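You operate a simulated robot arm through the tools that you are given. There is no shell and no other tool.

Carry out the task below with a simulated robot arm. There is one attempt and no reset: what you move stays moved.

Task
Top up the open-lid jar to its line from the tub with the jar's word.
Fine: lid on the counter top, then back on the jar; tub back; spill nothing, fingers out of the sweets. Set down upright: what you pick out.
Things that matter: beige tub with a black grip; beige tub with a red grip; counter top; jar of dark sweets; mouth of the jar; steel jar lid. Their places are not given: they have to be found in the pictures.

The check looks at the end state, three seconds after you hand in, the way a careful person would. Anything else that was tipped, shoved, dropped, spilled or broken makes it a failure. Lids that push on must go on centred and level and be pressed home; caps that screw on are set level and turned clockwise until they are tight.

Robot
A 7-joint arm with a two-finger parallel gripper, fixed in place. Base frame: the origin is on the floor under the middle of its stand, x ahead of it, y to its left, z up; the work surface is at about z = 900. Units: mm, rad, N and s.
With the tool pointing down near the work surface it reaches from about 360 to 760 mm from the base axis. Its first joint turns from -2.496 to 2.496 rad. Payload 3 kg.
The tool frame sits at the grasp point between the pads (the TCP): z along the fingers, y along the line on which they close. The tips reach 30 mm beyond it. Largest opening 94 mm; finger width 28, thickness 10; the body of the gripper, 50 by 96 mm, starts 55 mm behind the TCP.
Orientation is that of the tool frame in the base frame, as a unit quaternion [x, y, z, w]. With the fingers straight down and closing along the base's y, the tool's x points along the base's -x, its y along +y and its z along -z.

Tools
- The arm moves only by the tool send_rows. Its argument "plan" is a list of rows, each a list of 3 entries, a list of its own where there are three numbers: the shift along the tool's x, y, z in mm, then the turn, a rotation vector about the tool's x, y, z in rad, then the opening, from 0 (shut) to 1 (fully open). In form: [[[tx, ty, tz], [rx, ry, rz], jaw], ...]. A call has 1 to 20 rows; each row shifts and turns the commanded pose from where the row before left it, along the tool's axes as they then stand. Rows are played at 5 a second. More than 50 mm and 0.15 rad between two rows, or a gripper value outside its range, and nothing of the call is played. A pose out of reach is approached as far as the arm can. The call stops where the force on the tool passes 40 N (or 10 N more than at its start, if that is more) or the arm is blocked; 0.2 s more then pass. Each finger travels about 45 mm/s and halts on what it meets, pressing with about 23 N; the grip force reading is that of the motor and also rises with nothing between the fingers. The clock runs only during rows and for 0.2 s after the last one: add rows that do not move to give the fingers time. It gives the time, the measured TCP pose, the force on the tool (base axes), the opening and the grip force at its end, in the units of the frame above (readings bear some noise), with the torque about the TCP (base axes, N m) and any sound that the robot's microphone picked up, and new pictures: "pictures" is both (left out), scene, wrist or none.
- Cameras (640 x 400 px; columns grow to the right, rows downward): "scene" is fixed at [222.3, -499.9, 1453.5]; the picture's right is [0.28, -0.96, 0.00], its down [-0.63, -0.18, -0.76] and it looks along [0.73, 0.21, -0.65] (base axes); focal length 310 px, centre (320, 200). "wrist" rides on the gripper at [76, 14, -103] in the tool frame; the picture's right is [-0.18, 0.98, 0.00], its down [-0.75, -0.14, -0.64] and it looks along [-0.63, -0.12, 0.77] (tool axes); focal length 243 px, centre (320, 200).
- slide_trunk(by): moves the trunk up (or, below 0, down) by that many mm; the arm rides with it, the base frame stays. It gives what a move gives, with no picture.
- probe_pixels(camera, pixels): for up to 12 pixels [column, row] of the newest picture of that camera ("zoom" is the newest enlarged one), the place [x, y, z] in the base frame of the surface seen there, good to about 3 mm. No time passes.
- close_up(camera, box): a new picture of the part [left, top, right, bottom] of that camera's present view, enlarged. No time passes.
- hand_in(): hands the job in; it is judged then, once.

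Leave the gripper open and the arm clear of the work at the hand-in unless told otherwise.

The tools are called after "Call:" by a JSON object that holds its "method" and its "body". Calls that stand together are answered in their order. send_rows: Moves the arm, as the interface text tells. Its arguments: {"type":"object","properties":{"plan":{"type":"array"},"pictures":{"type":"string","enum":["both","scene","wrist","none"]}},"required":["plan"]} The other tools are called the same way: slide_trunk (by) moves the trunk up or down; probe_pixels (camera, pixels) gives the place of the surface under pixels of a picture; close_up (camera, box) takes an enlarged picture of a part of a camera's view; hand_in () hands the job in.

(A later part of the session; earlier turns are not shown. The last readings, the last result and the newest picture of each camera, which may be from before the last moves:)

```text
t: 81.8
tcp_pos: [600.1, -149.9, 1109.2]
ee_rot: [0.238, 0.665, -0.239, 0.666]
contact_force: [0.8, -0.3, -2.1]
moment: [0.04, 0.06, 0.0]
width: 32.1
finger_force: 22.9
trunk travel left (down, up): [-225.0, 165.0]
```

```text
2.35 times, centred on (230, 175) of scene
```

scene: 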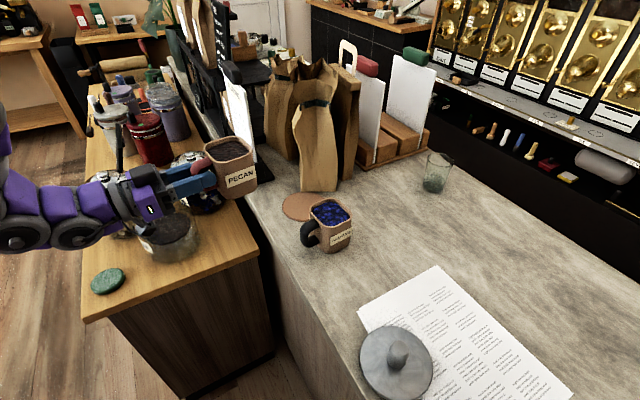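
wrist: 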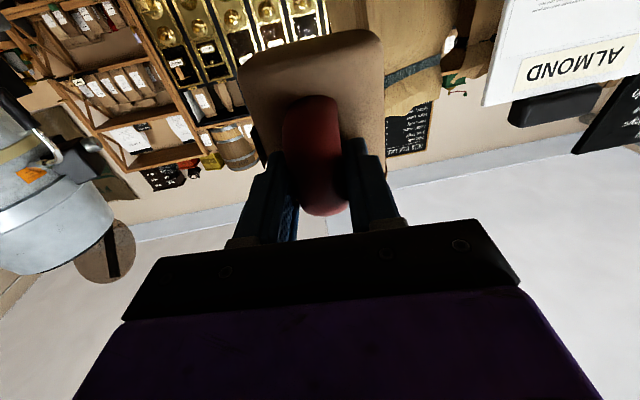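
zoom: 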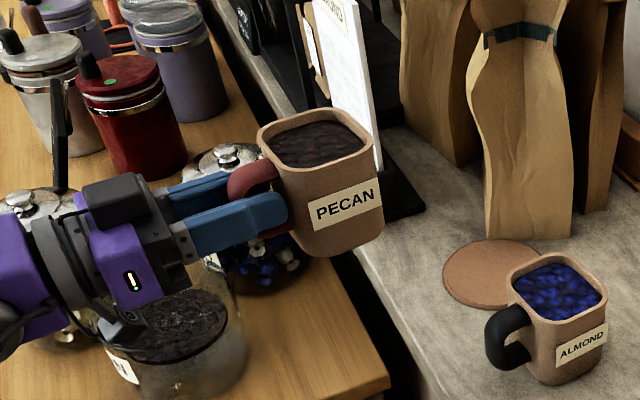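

Level and steady. Next leg at the same height to above the jar's left-back side, (658,170).

Call:
{"method": "send_rows", "body": {"plan": [[[0, 4.4, -2.4], [0, 0, 0], 0], [[0, 8.7, -4.9], [0, 0, 0], 0], [[0, 14, -7.8], [0, 0, 0], 0], [[0, 19.2, -10.7], [0, 0, 0], 0], [[0, 19.2, -10.7], [0, 0, 0], 0], [[0, 19.2, -10.7], [0, 0, 0], 0], [[0, 19.2, -10.7], [0, 0, 0], 0], [[0, 19.2, -10.7], [0, 0, 0], 0], [[0, 19.2, -10.7], [0, 0, 0], 0], [[0, 19.2, -10.7], [0, 0, 0], 0], [[0, 19.2, -10.7], [0, 0, 0], 0], [[0, 19.2, -10.7], [0, 0, 0], 0], [[0, 19.2, -10.7], [0, 0, 0], 0], [[0, 19.2, -10.7], [0, 0, 0], 0], [[0, 19.2, -10.7], [0, 0, 0], 0], [[0, 14, -7.8], [0, 0, 0], 0], [[0, 7.9, -4.4], [0, 0, 0], 0], [[0, 4.4, -2.4], [0, 0, 0], 0], [[0, 0, 0], [0, 0, 0], 0]], "pictures": "both"}}

Call:
{"method": "close_up", "body": {"camera": "scene", "box": [60, 90, 240, 270]}}

```text
t: 85.8
tcp_pos: [659.5, 170.1, 1109.6]
ee_rot: [0.238, 0.665, -0.24, 0.666]
contact_force: [-0.4, 0.4, -1.4]
moment: [0.03, 0.03, 0.0]
width: 32.0
finger_force: 23.0
trunk travel left (down, up): [-225.0, 165.0]
```

scene: 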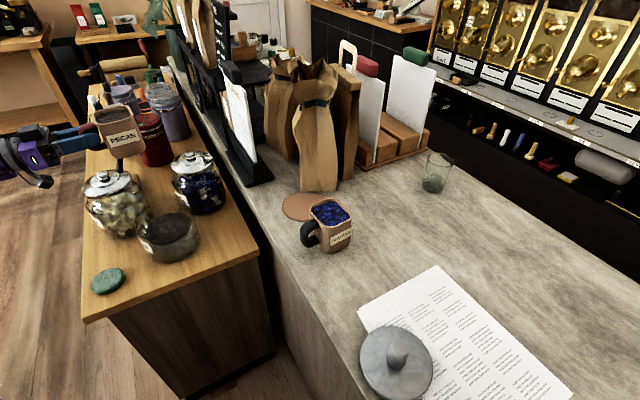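
wrist: 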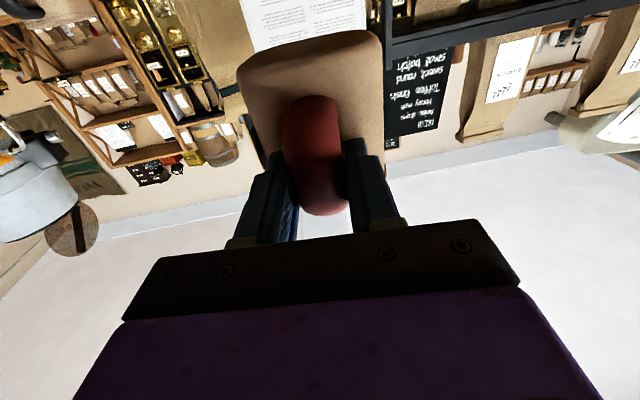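

```text
2.22 times, centred on (150, 180) of scene
```

zoom: 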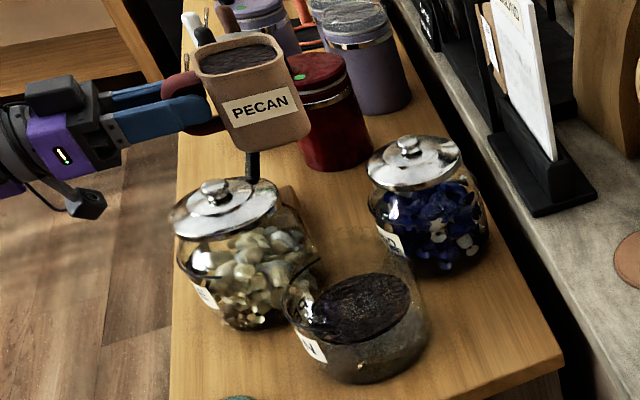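

The tub is above and behind the jar. A narrow black sign stands behind the left jar (scene about (119,160)); I probe it and the neighbouring lids to be sure of clearance.

Call:
{"method": "probe_pixels", "body": {"camera": "zoom", "pixels": [[252, 165], [252, 178], [290, 200], [215, 185], [205, 205], [240, 205], [185, 225], [275, 195], [408, 145], [258, 100], [280, 55], [230, 60]]}}

Call:
{"method": "close_up", "body": {"camera": "scene", "box": [80, 95, 150, 150]}}

```text
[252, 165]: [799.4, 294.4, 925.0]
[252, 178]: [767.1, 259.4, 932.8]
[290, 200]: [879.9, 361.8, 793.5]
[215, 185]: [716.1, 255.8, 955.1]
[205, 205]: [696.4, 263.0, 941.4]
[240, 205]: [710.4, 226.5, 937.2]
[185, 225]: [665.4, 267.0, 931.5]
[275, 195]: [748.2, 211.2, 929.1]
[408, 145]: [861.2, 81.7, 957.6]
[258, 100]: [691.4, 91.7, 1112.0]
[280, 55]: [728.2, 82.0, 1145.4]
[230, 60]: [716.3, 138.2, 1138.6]
```

```text
7.27 times, centred on (115, 122) of scene
```

zoom: 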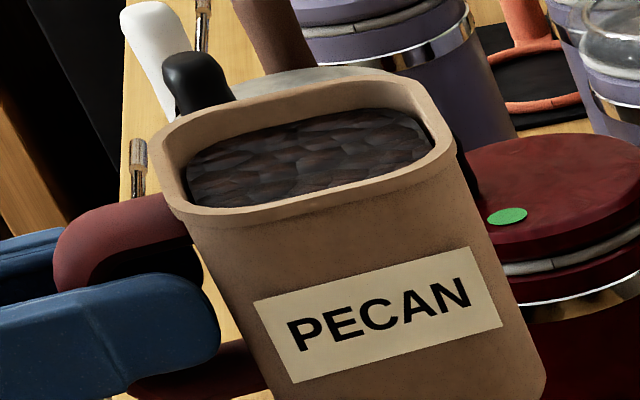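

Left jar's knob top is at 955, right's at 958, the sign near (799,294): with the roll axis at z≈1008 all stay clear. I lower the tub, still upright, by 100 mm.

Call:
{"method": "send_rows", "body": {"plan": [[[8, 0, 0], [0, 0, 0], 0], [[16, 0, 0], [0, 0, 0], 0], [[20, 0, 0], [0, 0, 0], 0], [[20, 0, 0], [0, 0, 0], 0], [[16, 0, 0], [0, 0, 0], 0], [[12, 0, 0], [0, 0, 0], 0], [[8, 0, 0], [0, 0, 0], 0], [[0, 0, 0], [0, 0, 0], 0]], "pictures": "both"}}

Call:
{"method": "close_up", "body": {"camera": "scene", "box": [60, 100, 240, 280]}}

```text
t: 87.6
tcp_pos: [658.7, 168.9, 1009.8]
ee_rot: [0.238, 0.665, -0.239, 0.666]
contact_force: [1.0, 0.1, -2.0]
moment: [0.05, 0.07, -0.01]
width: 32.1
finger_force: 23.8
trunk travel left (down, up): [-225.0, 165.0]
```

scene: 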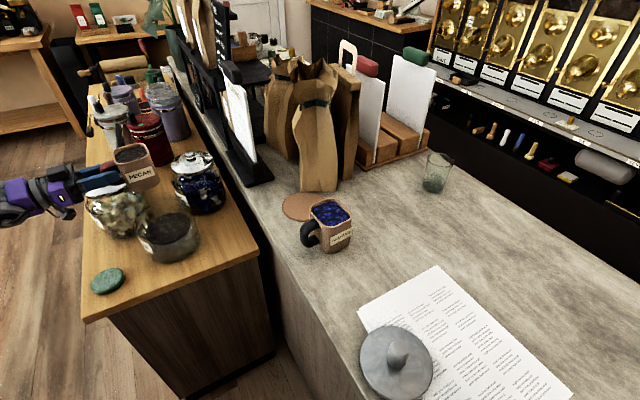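
wrist: 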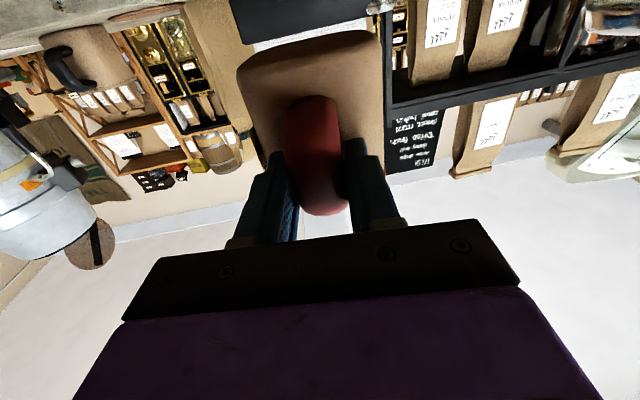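

```text
2.22 times, centred on (150, 190) of scene
```

zoom: 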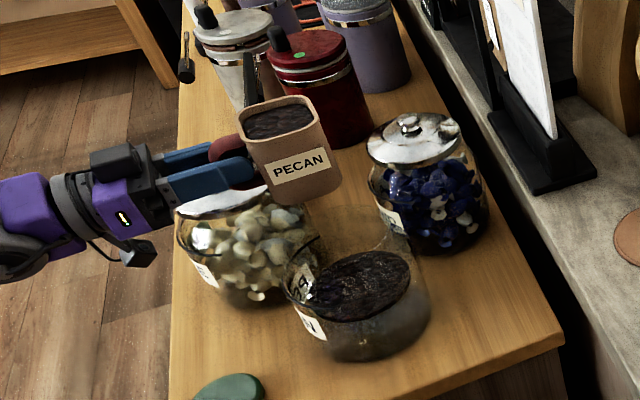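

The tub is beside and above the mouth. I zoom on the jar to find the exact mouth rim before tilting.

Call:
{"method": "close_up", "body": {"camera": "scene", "box": [125, 170, 205, 250]}}

```text
5.00 times, centred on (165, 210) of scene
```

zoom: 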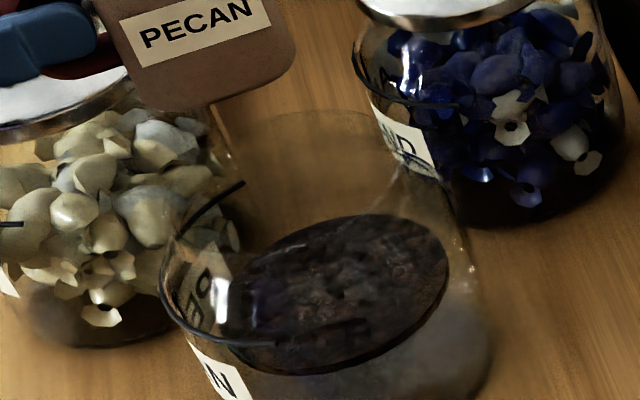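

Call:
{"method": "probe_pixels", "body": {"camera": "zoom", "pixels": [[330, 112], [290, 116], [370, 115], [400, 127], [425, 148], [440, 165], [250, 135], [300, 125], [350, 112], [340, 150], [470, 300], [455, 220]]}}

```text
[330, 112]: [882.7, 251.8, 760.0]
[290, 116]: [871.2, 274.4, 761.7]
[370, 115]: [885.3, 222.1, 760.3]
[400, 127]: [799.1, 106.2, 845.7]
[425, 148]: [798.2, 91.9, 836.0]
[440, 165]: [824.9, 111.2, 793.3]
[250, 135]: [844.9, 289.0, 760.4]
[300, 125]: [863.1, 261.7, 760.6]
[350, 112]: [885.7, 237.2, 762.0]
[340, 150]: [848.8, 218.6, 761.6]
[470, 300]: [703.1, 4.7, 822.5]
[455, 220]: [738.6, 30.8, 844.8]
```

The rim's back edge is about 60 mm from the jar's centre axis, so the mouth is ≈112 mm across. I begin tilting toward the jar: four steps of 5°, shifting to keep the lip ≈25 mm short of the mouth's centre.

Call:
{"method": "send_rows", "body": {"plan": [[[0, 2.96, 0], [0, 0.0068, 0.087], 0], [[0.23, 2.59, 0], [0, 0.0068, 0.087], 0], [[0.38, 2.17, 0], [0, 0.0068, 0.087], 0], [[0.45, 1.69, 0], [0, 0.0068, 0.087], 0], [[0, 0, 0], [0, 0, 0], 0]], "pictures": "both"}}

Call:
{"method": "close_up", "body": {"camera": "scene", "box": [80, 120, 220, 260]}}

```text
t: 88.8
tcp_pos: [666.6, 176.2, 1010.6]
ee_rot: [0.353, 0.623, -0.117, 0.688]
contact_force: [-0.6, -0.4, -1.2]
moment: [0.07, 0.07, 0.01]
width: 31.9
finger_force: 22.8
trunk travel left (down, up): [-225.0, 165.0]
```

scene: 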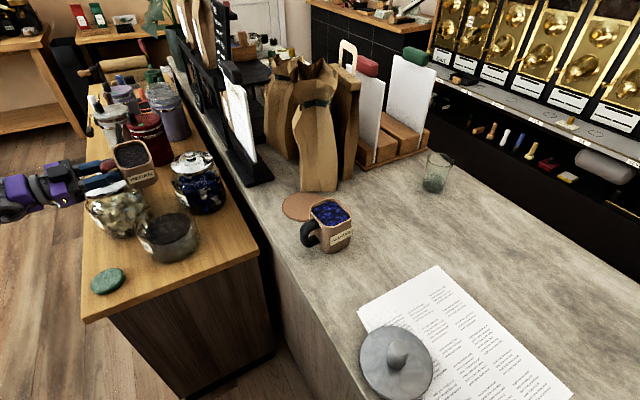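
wrist: 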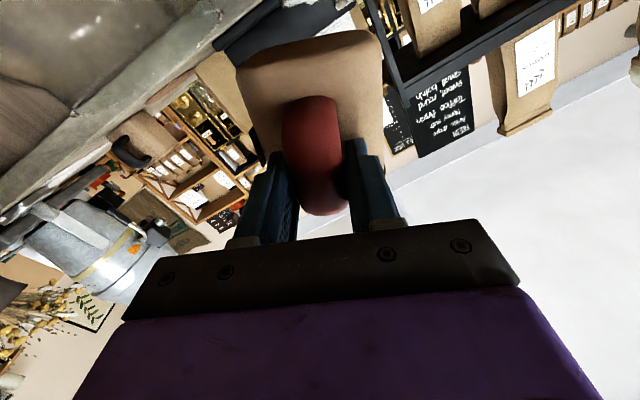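

```text
2.86 times, centred on (150, 190) of scene
```

zoom: 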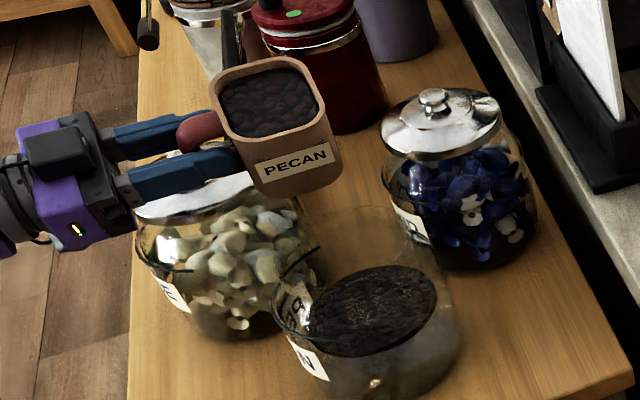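

Rolled 20° toward the camera; nothing flows yet. I probe the pouring lip (zoom about (240,138)–(325,112)) to check it lies over the mouth.

Call:
{"method": "probe_pixels", "body": {"camera": "zoom", "pixels": [[245, 140], [265, 137], [290, 128], [312, 118], [325, 108], [228, 125], [270, 100], [255, 130], [300, 115], [305, 70], [215, 90], [262, 62]]}}

```text
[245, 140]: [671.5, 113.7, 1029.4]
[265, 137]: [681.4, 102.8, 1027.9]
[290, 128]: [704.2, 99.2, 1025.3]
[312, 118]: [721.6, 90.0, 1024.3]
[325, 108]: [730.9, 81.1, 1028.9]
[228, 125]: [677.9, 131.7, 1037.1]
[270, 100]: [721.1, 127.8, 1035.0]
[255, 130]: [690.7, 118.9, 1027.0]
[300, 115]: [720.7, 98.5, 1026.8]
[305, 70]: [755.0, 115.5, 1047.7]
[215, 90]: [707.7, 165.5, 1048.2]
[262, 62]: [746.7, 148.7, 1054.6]
```

The lip's middle is at ≈(701,97,1026), about 35 mm short of the mouth's centre and within the mouth. I tilt on to 30° while moving the lip 6 mm further in.

Call:
{"method": "send_rows", "body": {"plan": [[[-0.55, -1.5, 0], [0, 0.0068, 0.087], 0], [[-0.89, -1.9, 0], [0, 0.0068, 0.087], 0], [[0, 0, 0], [0, 0, 0], 0], [[0, 0, 0], [0, 0, 0], 0]], "pictures": "scene"}}

Call:
{"method": "close_up", "body": {"camera": "scene", "box": [80, 120, 220, 260]}}

```text
t: 89.8
tcp_pos: [663.3, 173.5, 1009.8]
ee_rot: [0.406, 0.595, -0.054, 0.692]
contact_force: [0.4, 0.6, -1.8]
moment: [0.0, 0.08, 0.0]
width: 32.0
finger_force: 22.7
trunk travel left (down, up): [-225.0, 165.0]
```

scene: 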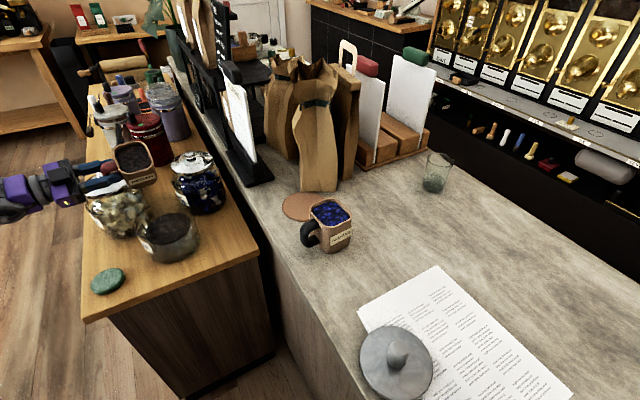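

```text
2.86 times, centred on (150, 190) of scene
```

zoom: 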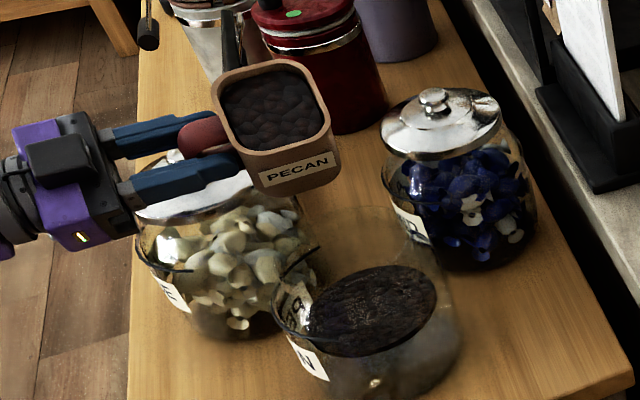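

At 30° nothing moves yet. I tilt to 40° in two steps and lower 10 mm to shorten the fall.

Call:
{"method": "send_rows", "body": {"plan": [[[4.5, -2.1, 0], [0, 0.0068, 0.087], 0], [[4.1, -2.9, 0], [0, 0.0068, 0.087], 0], [[0, 0, 0], [0, 0, 0], 0], [[0, 0, 0], [0, 0, 0], 0]], "pictures": "scene"}}

Call:
{"method": "close_up", "body": {"camera": "scene", "box": [80, 120, 220, 260]}}

```text
t: 90.8
tcp_pos: [663.1, 174.6, 1000.6]
ee_rot: [0.456, 0.562, 0.009, 0.69]
contact_force: [0.1, -0.1, -1.4]
moment: [0.03, 0.06, 0.0]
width: 31.9
finger_force: 22.9
trunk travel left (down, up): [-225.0, 165.0]
```

scene: 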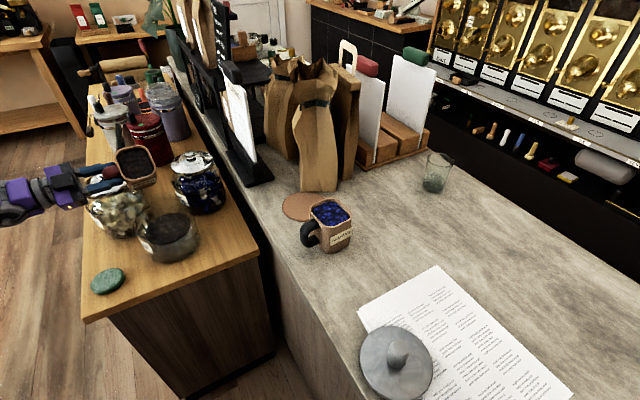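

```text
2.86 times, centred on (150, 190) of scene
```

zoom: 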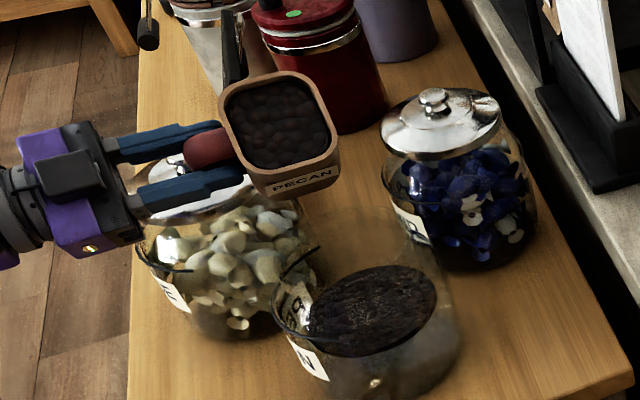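

Still no flow at 40°. I check the lip's place again.

Call:
{"method": "probe_pixels", "body": {"camera": "zoom", "pixels": [[250, 168], [268, 173], [290, 168], [312, 161], [330, 150], [240, 150], [275, 125], [325, 95], [225, 105], [260, 80], [300, 185], [265, 192]]}}

```text
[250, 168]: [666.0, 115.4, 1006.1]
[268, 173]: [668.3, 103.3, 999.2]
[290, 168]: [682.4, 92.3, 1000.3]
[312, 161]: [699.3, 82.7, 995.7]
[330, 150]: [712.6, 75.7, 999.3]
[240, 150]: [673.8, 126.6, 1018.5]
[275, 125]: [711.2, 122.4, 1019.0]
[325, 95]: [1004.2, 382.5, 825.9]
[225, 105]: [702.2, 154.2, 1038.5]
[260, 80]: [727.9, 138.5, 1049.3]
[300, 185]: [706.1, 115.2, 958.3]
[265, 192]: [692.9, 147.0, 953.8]
```

The lip's middle is at ≈(690,88,998): 21 mm short of the centre, level, both ends within the mouth. I tilt to 45°, lowering 5 mm.

Call:
{"method": "send_rows", "body": {"plan": [[[3.5, -3.5, 0], [0, 0.0068, 0.087], 0], [[0, 0, 0], [0, 0, 0], 0], [[0, 0, 0], [0, 0, 0], 0]], "pictures": "scene"}}

Call:
{"method": "close_up", "body": {"camera": "scene", "box": [80, 120, 220, 260]}}

```text
t: 91.6
tcp_pos: [662.1, 173.6, 995.5]
ee_rot: [0.481, 0.543, 0.039, 0.687]
contact_force: [0.2, 0.4, -1.5]
moment: [0.0, 0.07, -0.03]
width: 31.8
finger_force: 22.8
trunk travel left (down, up): [-225.0, 165.0]
```

scene: 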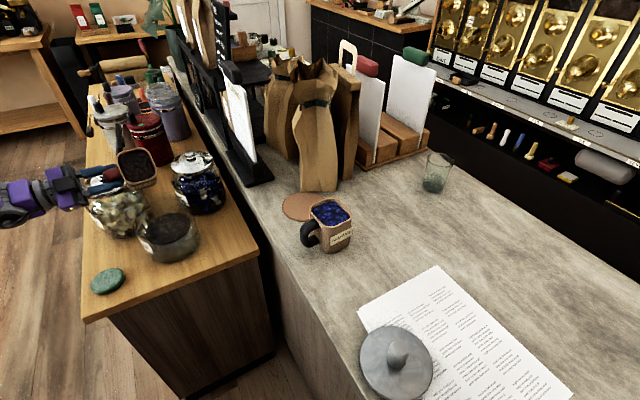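

```text
2.86 times, centred on (150, 190) of scene
```

zoom: 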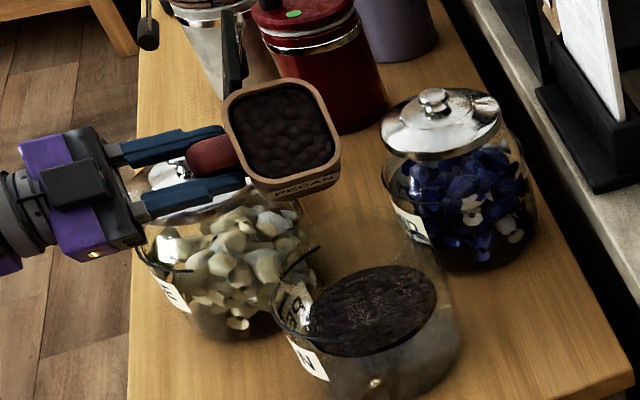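

The surface in the tub seems just about to shift. I tilt to 50°, slightly lower.

Call:
{"method": "send_rows", "body": {"plan": [[[2.9, -4.1, 0], [0, 0.0068, 0.087], 0], [[0, 0, 0], [0, 0, 0], 0], [[0, 0, 0], [0, 0, 0], 0]], "pictures": "scene"}}

Call:
{"method": "close_up", "body": {"camera": "scene", "box": [80, 120, 220, 260]}}

Call:
{"method": "probe_pixels", "body": {"camera": "zoom", "pixels": [[280, 130], [280, 160], [250, 120], [310, 140], [290, 100], [375, 310], [340, 310], [410, 290], [380, 340], [290, 175]]}}

```text
t: 92.4
tcp_pos: [662.7, 173.8, 989.6]
ee_rot: [0.504, 0.525, 0.071, 0.682]
contact_force: [-0.5, 0.7, -2.0]
moment: [0.07, 0.05, -0.03]
width: 31.9
finger_force: 23.0
trunk travel left (down, up): [-225.0, 165.0]
```

scene: 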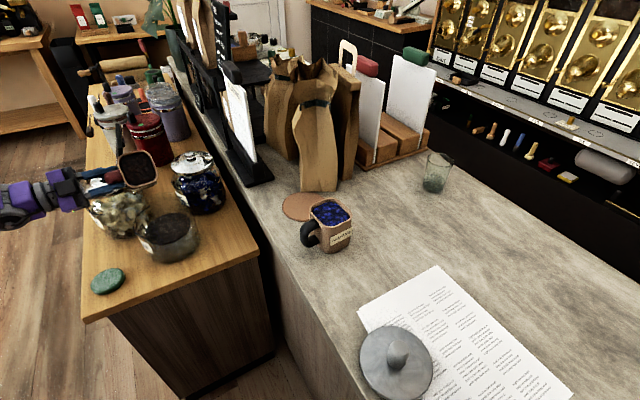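

```text
2.86 times, centred on (150, 190) of scene
```

zoom: 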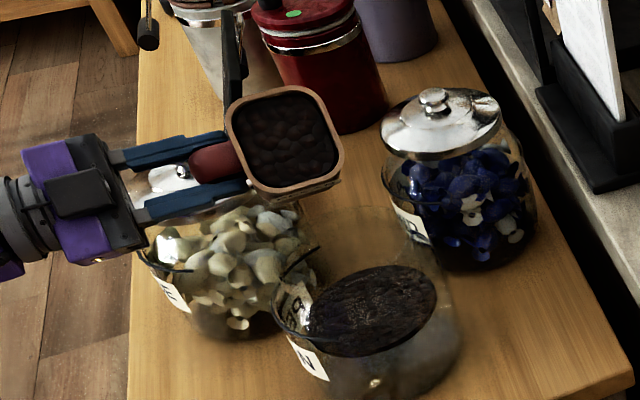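

```text
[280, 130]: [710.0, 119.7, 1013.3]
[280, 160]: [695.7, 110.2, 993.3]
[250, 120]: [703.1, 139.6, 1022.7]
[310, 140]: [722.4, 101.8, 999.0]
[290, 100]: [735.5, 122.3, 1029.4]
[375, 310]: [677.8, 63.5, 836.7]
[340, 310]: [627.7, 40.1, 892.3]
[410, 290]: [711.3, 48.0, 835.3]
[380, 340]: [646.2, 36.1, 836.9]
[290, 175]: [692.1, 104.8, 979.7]
```

No flow yet: the sweets' surface is still parallel to the rim at 50°. I tilt to 55°.

Call:
{"method": "send_rows", "body": {"plan": [[[2.3, -4.6, 0], [0, 0.0068, 0.087], 0], [[0, 0, 0], [0, 0, 0], 0], [[0, 0, 0], [0, 0, 0], 0]], "pictures": "scene"}}

Call:
{"method": "close_up", "body": {"camera": "scene", "box": [80, 120, 220, 260]}}

```text
t: 93.2
tcp_pos: [661.2, 173.9, 985.0]
ee_rot: [0.526, 0.504, 0.102, 0.677]
contact_force: [0.5, 0.1, -1.6]
moment: [0.02, 0.07, -0.03]
width: 32.0
finger_force: 23.0
trunk travel left (down, up): [-225.0, 165.0]
```

scene: 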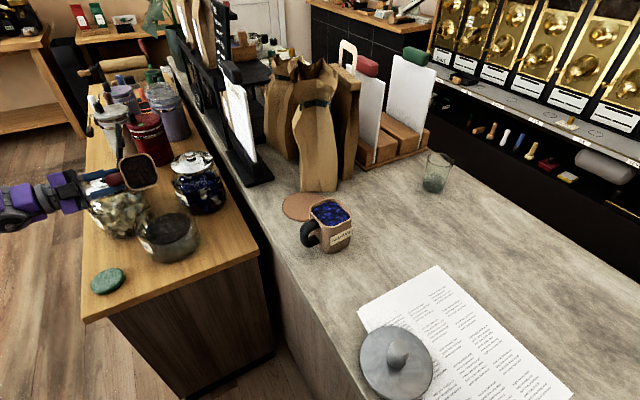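

```text
2.86 times, centred on (150, 190) of scene
```

zoom: 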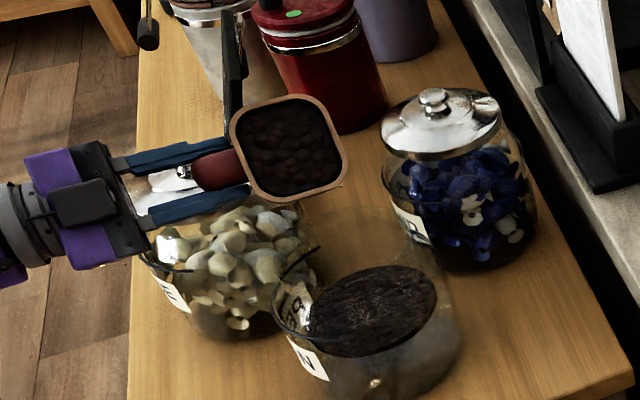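

Still none. I tilt to 60°.

Call:
{"method": "send_rows", "body": {"plan": [[[0.3, -3.5, 0], [0, 0.0068, 0.087], 0], [[0, 0, 0], [0, 0, 0], 0], [[0, 0, 0], [0, 0, 0], 0]], "pictures": "scene"}}

Call:
{"method": "close_up", "body": {"camera": "scene", "box": [80, 120, 220, 260]}}

Call:
{"method": "probe_pixels", "body": {"camera": "zoom", "pixels": [[290, 150], [290, 175], [260, 140], [310, 150], [290, 120], [375, 310], [410, 290], [350, 330], [250, 193], [275, 203], [310, 195], [338, 180]]}}

```text
t: 94.0
tcp_pos: [660.5, 173.4, 982.4]
ee_rot: [0.547, 0.483, 0.133, 0.67]
contact_force: [0.6, 0.0, -1.5]
moment: [0.03, 0.08, 0.0]
width: 32.4
finger_force: 23.1
trunk travel left (down, up): [-225.0, 165.0]
```

scene: 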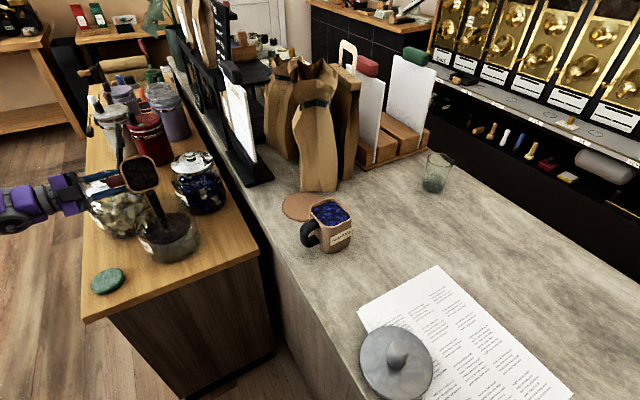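

```text
2.86 times, centred on (150, 190) of scene
```

zoom: 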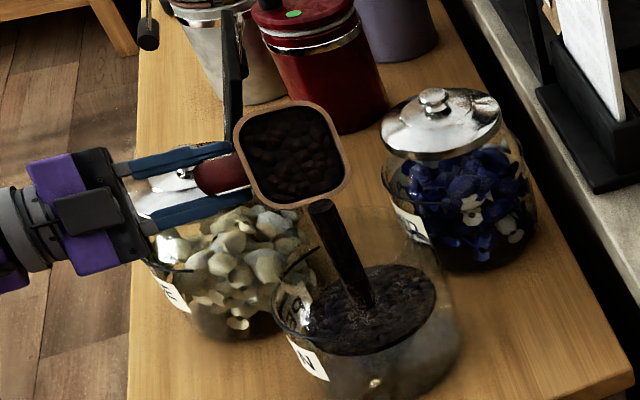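

```text
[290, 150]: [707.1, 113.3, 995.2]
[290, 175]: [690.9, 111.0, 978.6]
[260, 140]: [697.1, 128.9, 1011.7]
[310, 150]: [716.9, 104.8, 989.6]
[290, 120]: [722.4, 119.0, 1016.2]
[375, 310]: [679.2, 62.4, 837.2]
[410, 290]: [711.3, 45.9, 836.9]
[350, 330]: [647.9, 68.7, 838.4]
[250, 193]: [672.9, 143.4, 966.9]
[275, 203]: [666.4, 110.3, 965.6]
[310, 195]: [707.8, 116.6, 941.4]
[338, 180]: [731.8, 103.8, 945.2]
```

The pour has started: a dark stream falls from the lip straight into the jar (zoom (320,205) to (360,305)). I hold this tilt for 1 s and watch.

Call:
{"method": "send_rows", "body": {"plan": [[[0, 0, 0], [0, 0, 0], 0], [[0, 0, 0], [0, 0, 0], 0], [[0, 0, 0], [0, 0, 0], 0], [[0, 0, 0], [0, 0, 0], 0]], "pictures": "scene"}}

Call:
{"method": "close_up", "body": {"camera": "scene", "box": [80, 120, 220, 260]}}

Call:
{"method": "probe_pixels", "body": {"camera": "zoom", "pixels": [[290, 150], [290, 175], [260, 140], [330, 225], [345, 260], [375, 320], [410, 290], [350, 330], [390, 275], [330, 310]]}}

```text
t: 95.0
tcp_pos: [660.0, 172.1, 983.1]
ee_rot: [0.548, 0.483, 0.133, 0.67]
contact_force: [0.8, 0.8, -1.1]
moment: [0.02, 0.04, -0.06]
width: 31.8
finger_force: 23.3
trunk travel left (down, up): [-225.0, 165.0]
```

scene: 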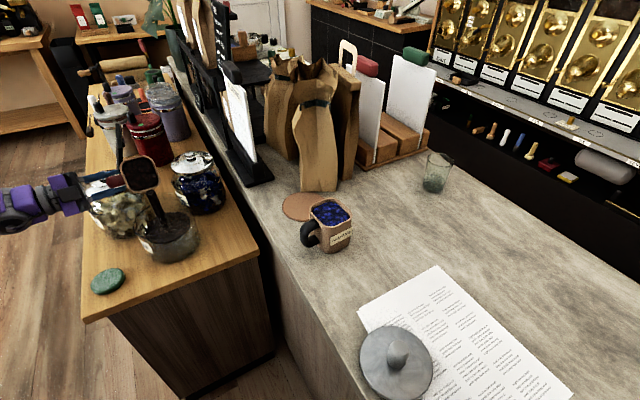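

```text
2.86 times, centred on (150, 190) of scene
```

zoom: 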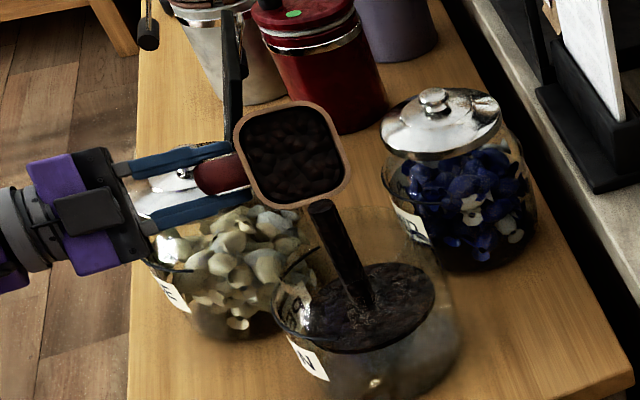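

```text
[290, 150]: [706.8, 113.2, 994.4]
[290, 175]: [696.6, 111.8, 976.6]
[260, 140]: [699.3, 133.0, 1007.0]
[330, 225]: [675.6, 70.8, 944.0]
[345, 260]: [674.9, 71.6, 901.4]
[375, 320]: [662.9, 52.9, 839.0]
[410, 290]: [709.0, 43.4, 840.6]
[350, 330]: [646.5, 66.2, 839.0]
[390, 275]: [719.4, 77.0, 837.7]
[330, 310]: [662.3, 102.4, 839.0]
```

The stream falls at (675,71), the exact centre of the mouth; the level has risen to ≈839. I keep holding for 2 s.

Call:
{"method": "send_rows", "body": {"plan": [[[0, 0, 0], [0, 0, 0], 0], [[0, 0, 0], [0, 0, 0], 0], [[0, 0, 0], [0, 0, 0], 0], [[0, 0, 0], [0, 0, 0], 0], [[0, 0, 0], [0, 0, 0], 0], [[0, 0, 0], [0, 0, 0], 0], [[0, 0, 0], [0, 0, 0], 0], [[0, 0, 0], [0, 0, 0], 0], [[0, 0, 0], [0, 0, 0], 0], [[0, 0, 0], [0, 0, 0], 0]], "pictures": "scene"}}

Call:
{"method": "close_up", "body": {"camera": "scene", "box": [80, 120, 220, 260]}}

Call:
{"method": "probe_pixels", "body": {"camera": "zoom", "pixels": [[290, 150], [290, 175], [260, 140], [330, 225], [345, 260], [375, 320], [410, 290], [350, 330], [390, 275], [330, 310]]}}

```text
t: 97.2
tcp_pos: [661.2, 170.3, 981.8]
ee_rot: [0.547, 0.483, 0.134, 0.67]
contact_force: [0.2, -0.3, -1.8]
moment: [-0.01, 0.09, 0.0]
width: 32.0
finger_force: 22.9
trunk travel left (down, up): [-225.0, 165.0]
```

scene: 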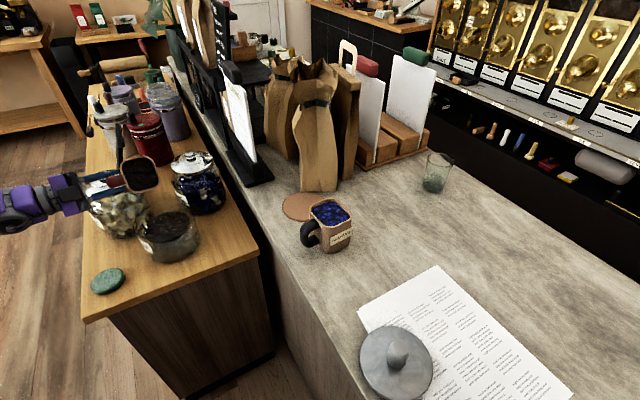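

```text
2.86 times, centred on (150, 190) of scene
```

zoom: 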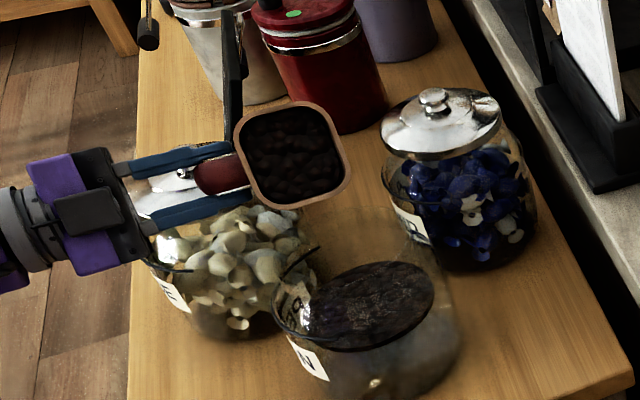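

```text
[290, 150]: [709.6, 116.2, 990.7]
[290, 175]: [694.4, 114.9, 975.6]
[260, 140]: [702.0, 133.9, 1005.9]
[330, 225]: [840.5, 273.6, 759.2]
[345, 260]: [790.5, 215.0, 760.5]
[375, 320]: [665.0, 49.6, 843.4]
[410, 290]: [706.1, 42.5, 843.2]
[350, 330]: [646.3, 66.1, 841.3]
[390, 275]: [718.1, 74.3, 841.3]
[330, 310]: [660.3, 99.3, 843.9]
```

The flow stopped by itself at 60° with the level at ≈842.5 (from 835). So the amount is set by the tilt. I go to 65° and wait.

Call:
{"method": "send_rows", "body": {"plan": [[[-1.8, -1.05, 0], [0, 0.0068, 0.087], 0], [[0, 0, 0], [0, 0, 0], 0], [[0, 0, 0], [0, 0, 0], 0], [[0, 0, 0], [0, 0, 0], 0], [[0, 0, 0], [0, 0, 0], 0], [[0, 0, 0], [0, 0, 0], 0]], "pictures": "scene"}}

Call:
{"method": "close_up", "body": {"camera": "scene", "box": [80, 120, 220, 260]}}

Call:
{"method": "probe_pixels", "body": {"camera": "zoom", "pixels": [[330, 225], [345, 260], [375, 320], [410, 290], [350, 330], [390, 275], [325, 310], [290, 175]]}}

```text
t: 98.6
tcp_pos: [658.6, 171.1, 981.7]
ee_rot: [0.569, 0.461, 0.164, 0.661]
contact_force: [0.3, -0.4, -2.2]
moment: [0.02, 0.06, 0.01]
width: 31.8
finger_force: 23.0
trunk travel left (down, up): [-225.0, 165.0]
```

scene: 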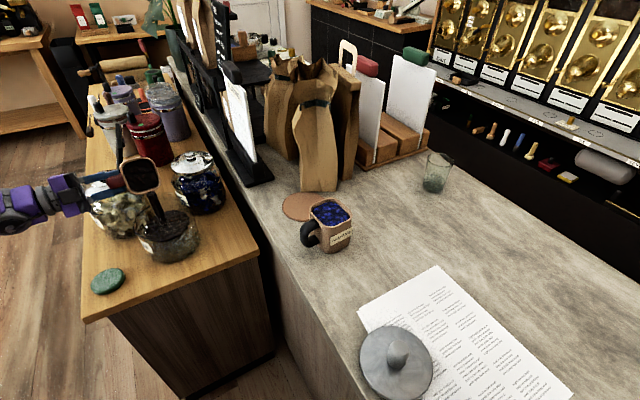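

```text
2.86 times, centred on (150, 190) of scene
```

zoom: 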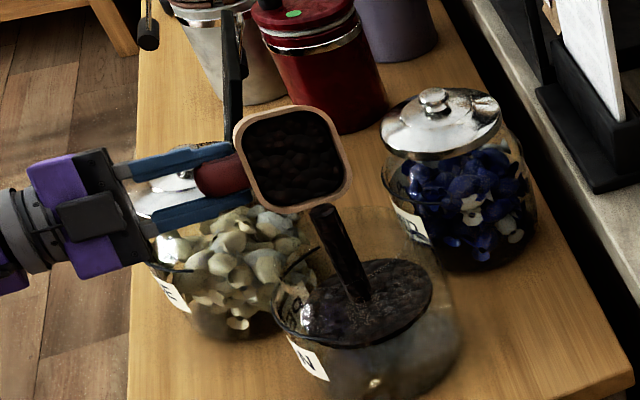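

```text
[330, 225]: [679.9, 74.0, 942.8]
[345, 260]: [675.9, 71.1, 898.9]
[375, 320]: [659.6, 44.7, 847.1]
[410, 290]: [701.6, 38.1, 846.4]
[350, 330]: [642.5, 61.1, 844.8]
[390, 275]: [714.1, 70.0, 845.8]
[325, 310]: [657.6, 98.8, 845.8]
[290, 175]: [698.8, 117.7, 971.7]
```

Flowing again, stream still at the centre, level ≈846. I wait and then tilt to 70°.

Call:
{"method": "send_rows", "body": {"plan": [[[0, 0, 0], [0, 0, 0], 0], [[0, 0, 0], [0, 0, 0], 0], [[0, 0, 0], [0, 0, 0], 0], [[0, 0, 0], [0, 0, 0], 0], [[0, 0, 0], [0, 0, 0], 0], [[-2.27, -1.06, 0], [0, 0.0068, 0.087], 0], [[0, 0, 0], [0, 0, 0], 0], [[0, 0, 0], [0, 0, 0], 0], [[0, 0, 0], [0, 0, 0], 0], [[0, 0, 0], [0, 0, 0], 0], [[0, 0, 0], [0, 0, 0], 0], [[0, 0, 0], [0, 0, 0], 0], [[0, 0, 0], [0, 0, 0], 0], [[0, 0, 0], [0, 0, 0], 0]], "pictures": "scene"}}

Call:
{"method": "close_up", "body": {"camera": "scene", "box": [80, 120, 220, 260]}}

Call:
{"method": "probe_pixels", "body": {"camera": "zoom", "pixels": [[330, 225], [345, 260], [375, 320], [410, 285], [350, 325], [390, 270], [325, 305], [290, 175]]}}

```text
t: 101.6
tcp_pos: [656.6, 168.0, 981.1]
ee_rot: [0.586, 0.439, 0.194, 0.653]
contact_force: [-1.1, 0.4, -1.3]
moment: [0.05, 0.07, 0.01]
width: 32.0
finger_force: 23.0
trunk travel left (down, up): [-225.0, 165.0]
```

scene: 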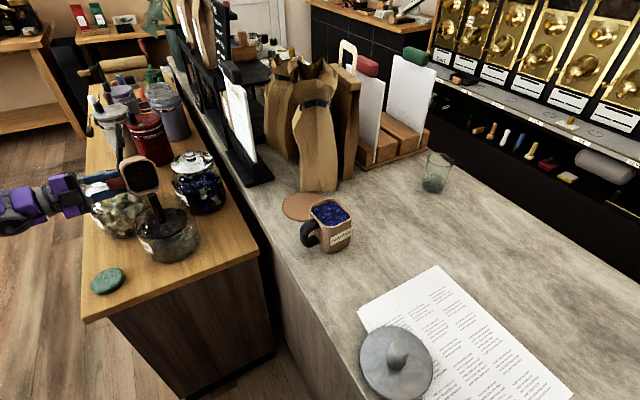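

```text
2.86 times, centred on (150, 190) of scene
```

zoom: 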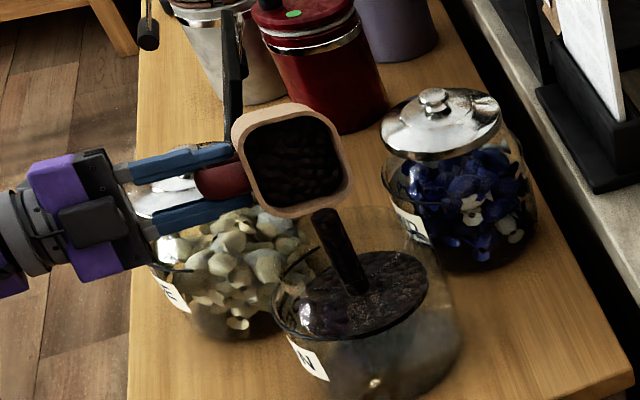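

```text
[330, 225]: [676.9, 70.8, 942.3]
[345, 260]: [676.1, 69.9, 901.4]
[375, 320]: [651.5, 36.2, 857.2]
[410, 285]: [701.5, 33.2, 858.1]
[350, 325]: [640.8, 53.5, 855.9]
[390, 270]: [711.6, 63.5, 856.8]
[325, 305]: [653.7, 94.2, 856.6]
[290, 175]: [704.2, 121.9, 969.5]
```

Level ≈857 and still flowing at 70°. The line is at ≈873. I wait 1 s more.

Call:
{"method": "send_rows", "body": {"plan": [[[0, 0, 0], [0, 0, 0], 0], [[0, 0, 0], [0, 0, 0], 0], [[0, 0, 0], [0, 0, 0], 0], [[0, 0, 0], [0, 0, 0], 0]], "pictures": "scene"}}

Call:
{"method": "close_up", "body": {"camera": "scene", "box": [80, 120, 220, 260]}}

Call:
{"method": "probe_pixels", "body": {"camera": "zoom", "pixels": [[330, 225], [345, 250], [375, 315], [410, 280], [350, 320], [390, 265], [325, 300], [290, 175]]}}

```text
t: 102.6
tcp_pos: [656.6, 168.5, 980.7]
ee_rot: [0.586, 0.438, 0.194, 0.653]
contact_force: [-0.3, -0.1, -1.5]
moment: [0.03, 0.09, 0.01]
width: 32.2
finger_force: 23.2
trunk travel left (down, up): [-225.0, 165.0]
```

scene: 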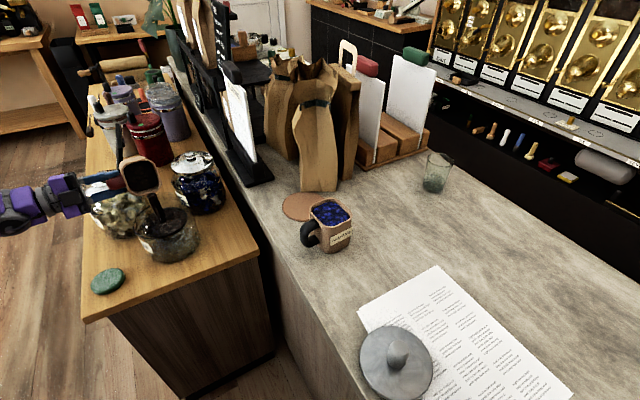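

```text
2.86 times, centred on (150, 190) of scene
```

zoom: 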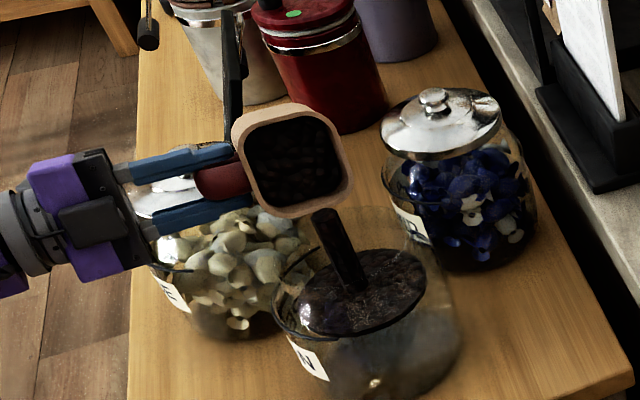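

```text
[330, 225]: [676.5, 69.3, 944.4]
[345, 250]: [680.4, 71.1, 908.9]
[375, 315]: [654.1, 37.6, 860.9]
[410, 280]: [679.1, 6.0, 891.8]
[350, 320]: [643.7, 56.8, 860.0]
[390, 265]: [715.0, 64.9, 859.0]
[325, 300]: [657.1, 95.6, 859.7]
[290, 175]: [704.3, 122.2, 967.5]
```

Level ≈860, rising ≈3 mm/s. I wait another 1.4 s.

Call:
{"method": "send_rows", "body": {"plan": [[[0, 0, 0], [0, 0, 0], 0], [[0, 0, 0], [0, 0, 0], 0], [[0, 0, 0], [0, 0, 0], 0], [[0, 0, 0], [0, 0, 0], 0], [[0, 0, 0], [0, 0, 0], 0], [[0, 0, 0], [0, 0, 0], 0]], "pictures": "scene"}}

Call:
{"method": "close_up", "body": {"camera": "scene", "box": [80, 120, 220, 260]}}

Call:
{"method": "probe_pixels", "body": {"camera": "zoom", "pixels": [[330, 225], [345, 250], [375, 310], [400, 295], [350, 315], [385, 262], [325, 300], [290, 175]]}}

```text
t: 104.0
tcp_pos: [657.3, 167.9, 980.3]
ee_rot: [0.586, 0.439, 0.194, 0.653]
contact_force: [0.6, 0.6, -0.8]
moment: [0.04, 0.06, -0.01]
width: 32.2
finger_force: 22.9
trunk travel left (down, up): [-225.0, 165.0]
```

scene: 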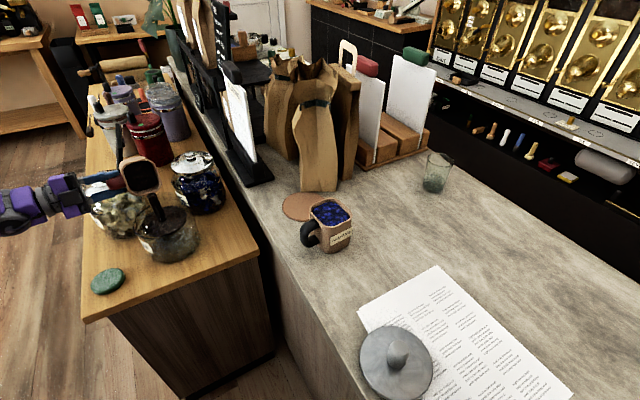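

```text
2.86 times, centred on (150, 190) of scene
```

zoom: 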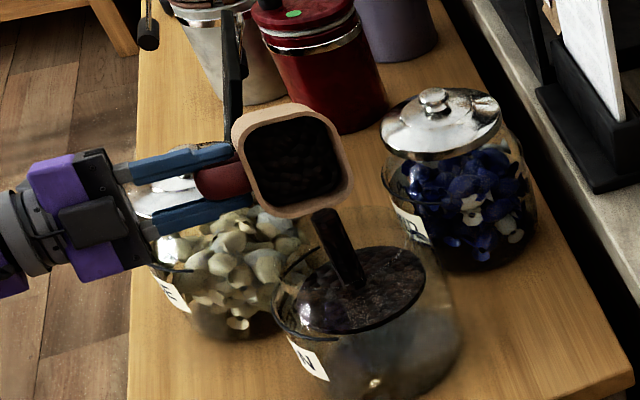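

```text
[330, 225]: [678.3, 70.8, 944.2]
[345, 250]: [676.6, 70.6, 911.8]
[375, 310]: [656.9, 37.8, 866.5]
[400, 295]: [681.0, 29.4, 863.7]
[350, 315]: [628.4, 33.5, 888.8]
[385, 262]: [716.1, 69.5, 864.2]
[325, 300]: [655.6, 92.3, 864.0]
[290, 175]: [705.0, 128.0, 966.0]
```

Level ≈864.5. I wait 1 s more.

Call:
{"method": "send_rows", "body": {"plan": [[[0, 0, 0], [0, 0, 0], 0], [[0, 0, 0], [0, 0, 0], 0], [[0, 0, 0], [0, 0, 0], 0], [[0, 0, 0], [0, 0, 0], 0]], "pictures": "scene"}}

Call:
{"method": "close_up", "body": {"camera": "scene", "box": [120, 180, 210, 260]}}

Call:
{"method": "probe_pixels", "body": {"camera": "zoom", "pixels": [[300, 280], [330, 290], [260, 270], [380, 250], [340, 200], [400, 210], [290, 250], [200, 280], [220, 305], [370, 270]]}}

```text
t: 105.0
tcp_pos: [657.2, 169.2, 980.8]
ee_rot: [0.586, 0.439, 0.195, 0.653]
contact_force: [-0.1, -0.8, -1.4]
moment: [0.04, 0.06, -0.02]
width: 32.3
finger_force: 23.5
trunk travel left (down, up): [-225.0, 165.0]
```

scene: 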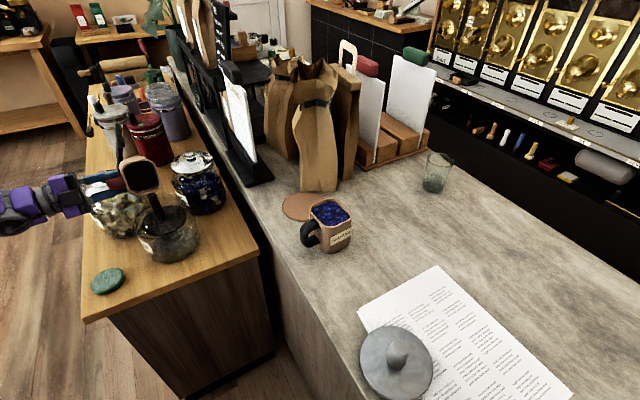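

```text
5.00 times, centred on (165, 220) of scene
```

zoom: 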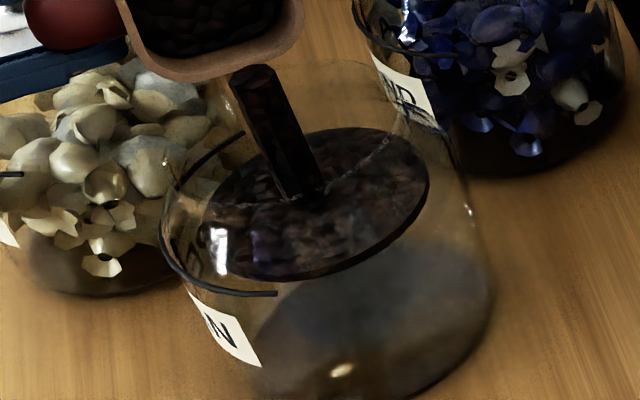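

```text
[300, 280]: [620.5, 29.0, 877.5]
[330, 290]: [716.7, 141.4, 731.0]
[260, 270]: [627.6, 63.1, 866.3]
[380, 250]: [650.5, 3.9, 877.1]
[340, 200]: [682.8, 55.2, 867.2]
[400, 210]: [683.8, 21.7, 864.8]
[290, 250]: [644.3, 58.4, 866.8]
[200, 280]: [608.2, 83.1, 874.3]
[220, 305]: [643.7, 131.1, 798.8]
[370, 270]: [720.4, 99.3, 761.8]
```

Level ≈866.8; the line ring at ≈873–874. I wait 1 s more.

Call:
{"method": "send_rows", "body": {"plan": [[[0, 0, 0], [0, 0, 0], 0], [[0, 0, 0], [0, 0, 0], 0], [[0, 0, 0], [0, 0, 0], 0], [[0, 0, 0], [0, 0, 0], 0]], "pictures": "scene"}}

Call:
{"method": "close_up", "body": {"camera": "scene", "box": [120, 180, 210, 260]}}

Call:
{"method": "probe_pixels", "body": {"camera": "zoom", "pixels": [[340, 200], [400, 200], [290, 245], [260, 255], [330, 235], [360, 180], [180, 260], [230, 290], [250, 220], [360, 150]]}}

```text
t: 106.0
tcp_pos: [657.5, 168.9, 982.6]
ee_rot: [0.585, 0.439, 0.194, 0.653]
contact_force: [0.2, -0.5, -1.4]
moment: [0.02, 0.06, 0.02]
width: 32.0
finger_force: 22.9
trunk travel left (down, up): [-225.0, 165.0]
```

scene: 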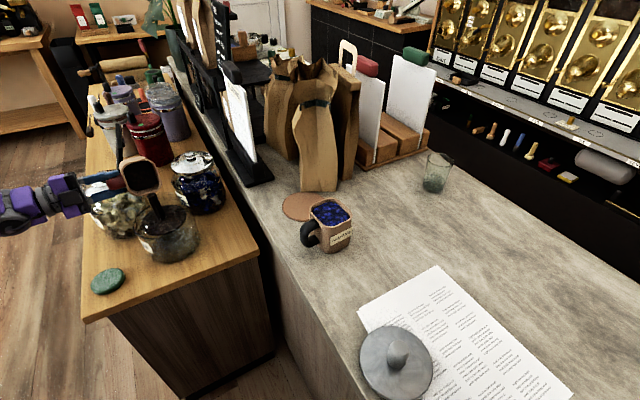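

```text
5.00 times, centred on (165, 220) of scene
```

zoom: 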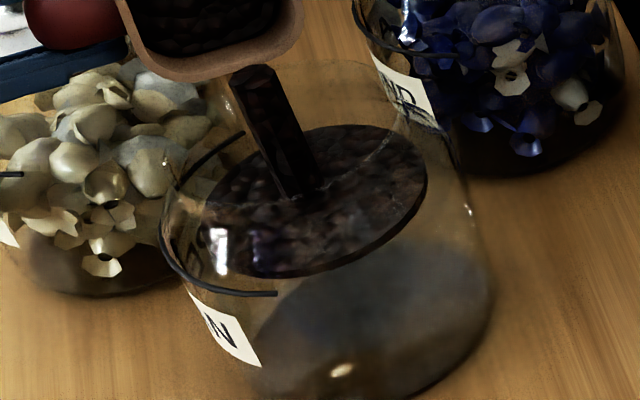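

```text
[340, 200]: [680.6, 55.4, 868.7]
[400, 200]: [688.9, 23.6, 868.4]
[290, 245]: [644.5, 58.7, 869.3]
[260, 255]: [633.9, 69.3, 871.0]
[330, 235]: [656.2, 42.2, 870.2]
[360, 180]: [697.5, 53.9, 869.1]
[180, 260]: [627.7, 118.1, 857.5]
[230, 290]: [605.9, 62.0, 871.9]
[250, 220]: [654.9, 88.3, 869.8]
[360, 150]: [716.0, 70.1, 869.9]
```

Level ≈869.5, the line ≈873. I wait 0.6 s and check again.

Call:
{"method": "send_rows", "body": {"plan": [[[0, 0, 0], [0, 0, 0], 0], [[0, 0, 0], [0, 0, 0], 0]], "pictures": "scene"}}

Call:
{"method": "close_up", "body": {"camera": "scene", "box": [120, 180, 210, 260]}}

Call:
{"method": "probe_pixels", "body": {"camera": "zoom", "pixels": [[340, 200], [400, 200], [290, 245], [260, 255], [330, 235], [360, 180], [200, 275], [250, 292], [250, 220], [360, 150], [270, 293], [212, 283]]}}

```text
t: 106.6
tcp_pos: [656.7, 167.9, 981.2]
ee_rot: [0.587, 0.438, 0.195, 0.653]
contact_force: [0.0, -0.6, -0.8]
moment: [0.02, 0.02, 0.01]
width: 31.9
finger_force: 22.8
trunk travel left (down, up): [-225.0, 165.0]
```

scene: 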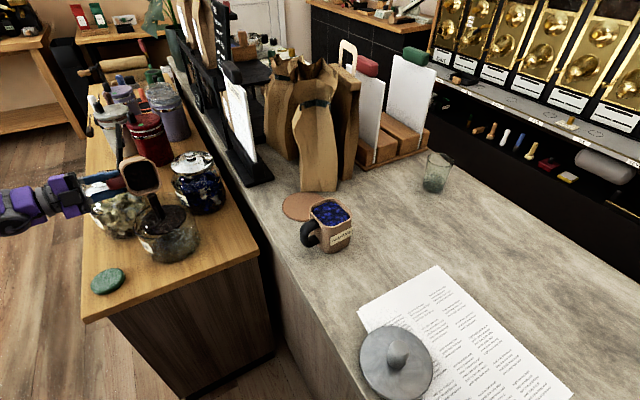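

```text
5.00 times, centred on (165, 220) of scene
```

zoom: 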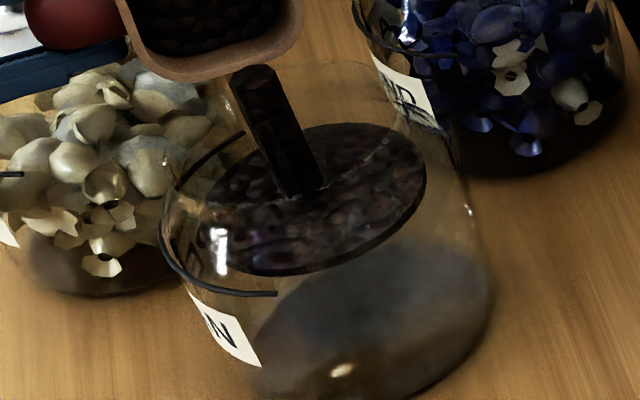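

```text
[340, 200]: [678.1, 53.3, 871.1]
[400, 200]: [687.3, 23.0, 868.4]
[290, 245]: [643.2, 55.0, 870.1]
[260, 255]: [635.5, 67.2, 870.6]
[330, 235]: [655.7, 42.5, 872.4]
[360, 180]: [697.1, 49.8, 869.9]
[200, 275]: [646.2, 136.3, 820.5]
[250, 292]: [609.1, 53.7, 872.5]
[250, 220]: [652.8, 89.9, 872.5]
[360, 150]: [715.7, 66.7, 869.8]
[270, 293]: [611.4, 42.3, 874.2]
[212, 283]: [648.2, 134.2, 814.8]
```

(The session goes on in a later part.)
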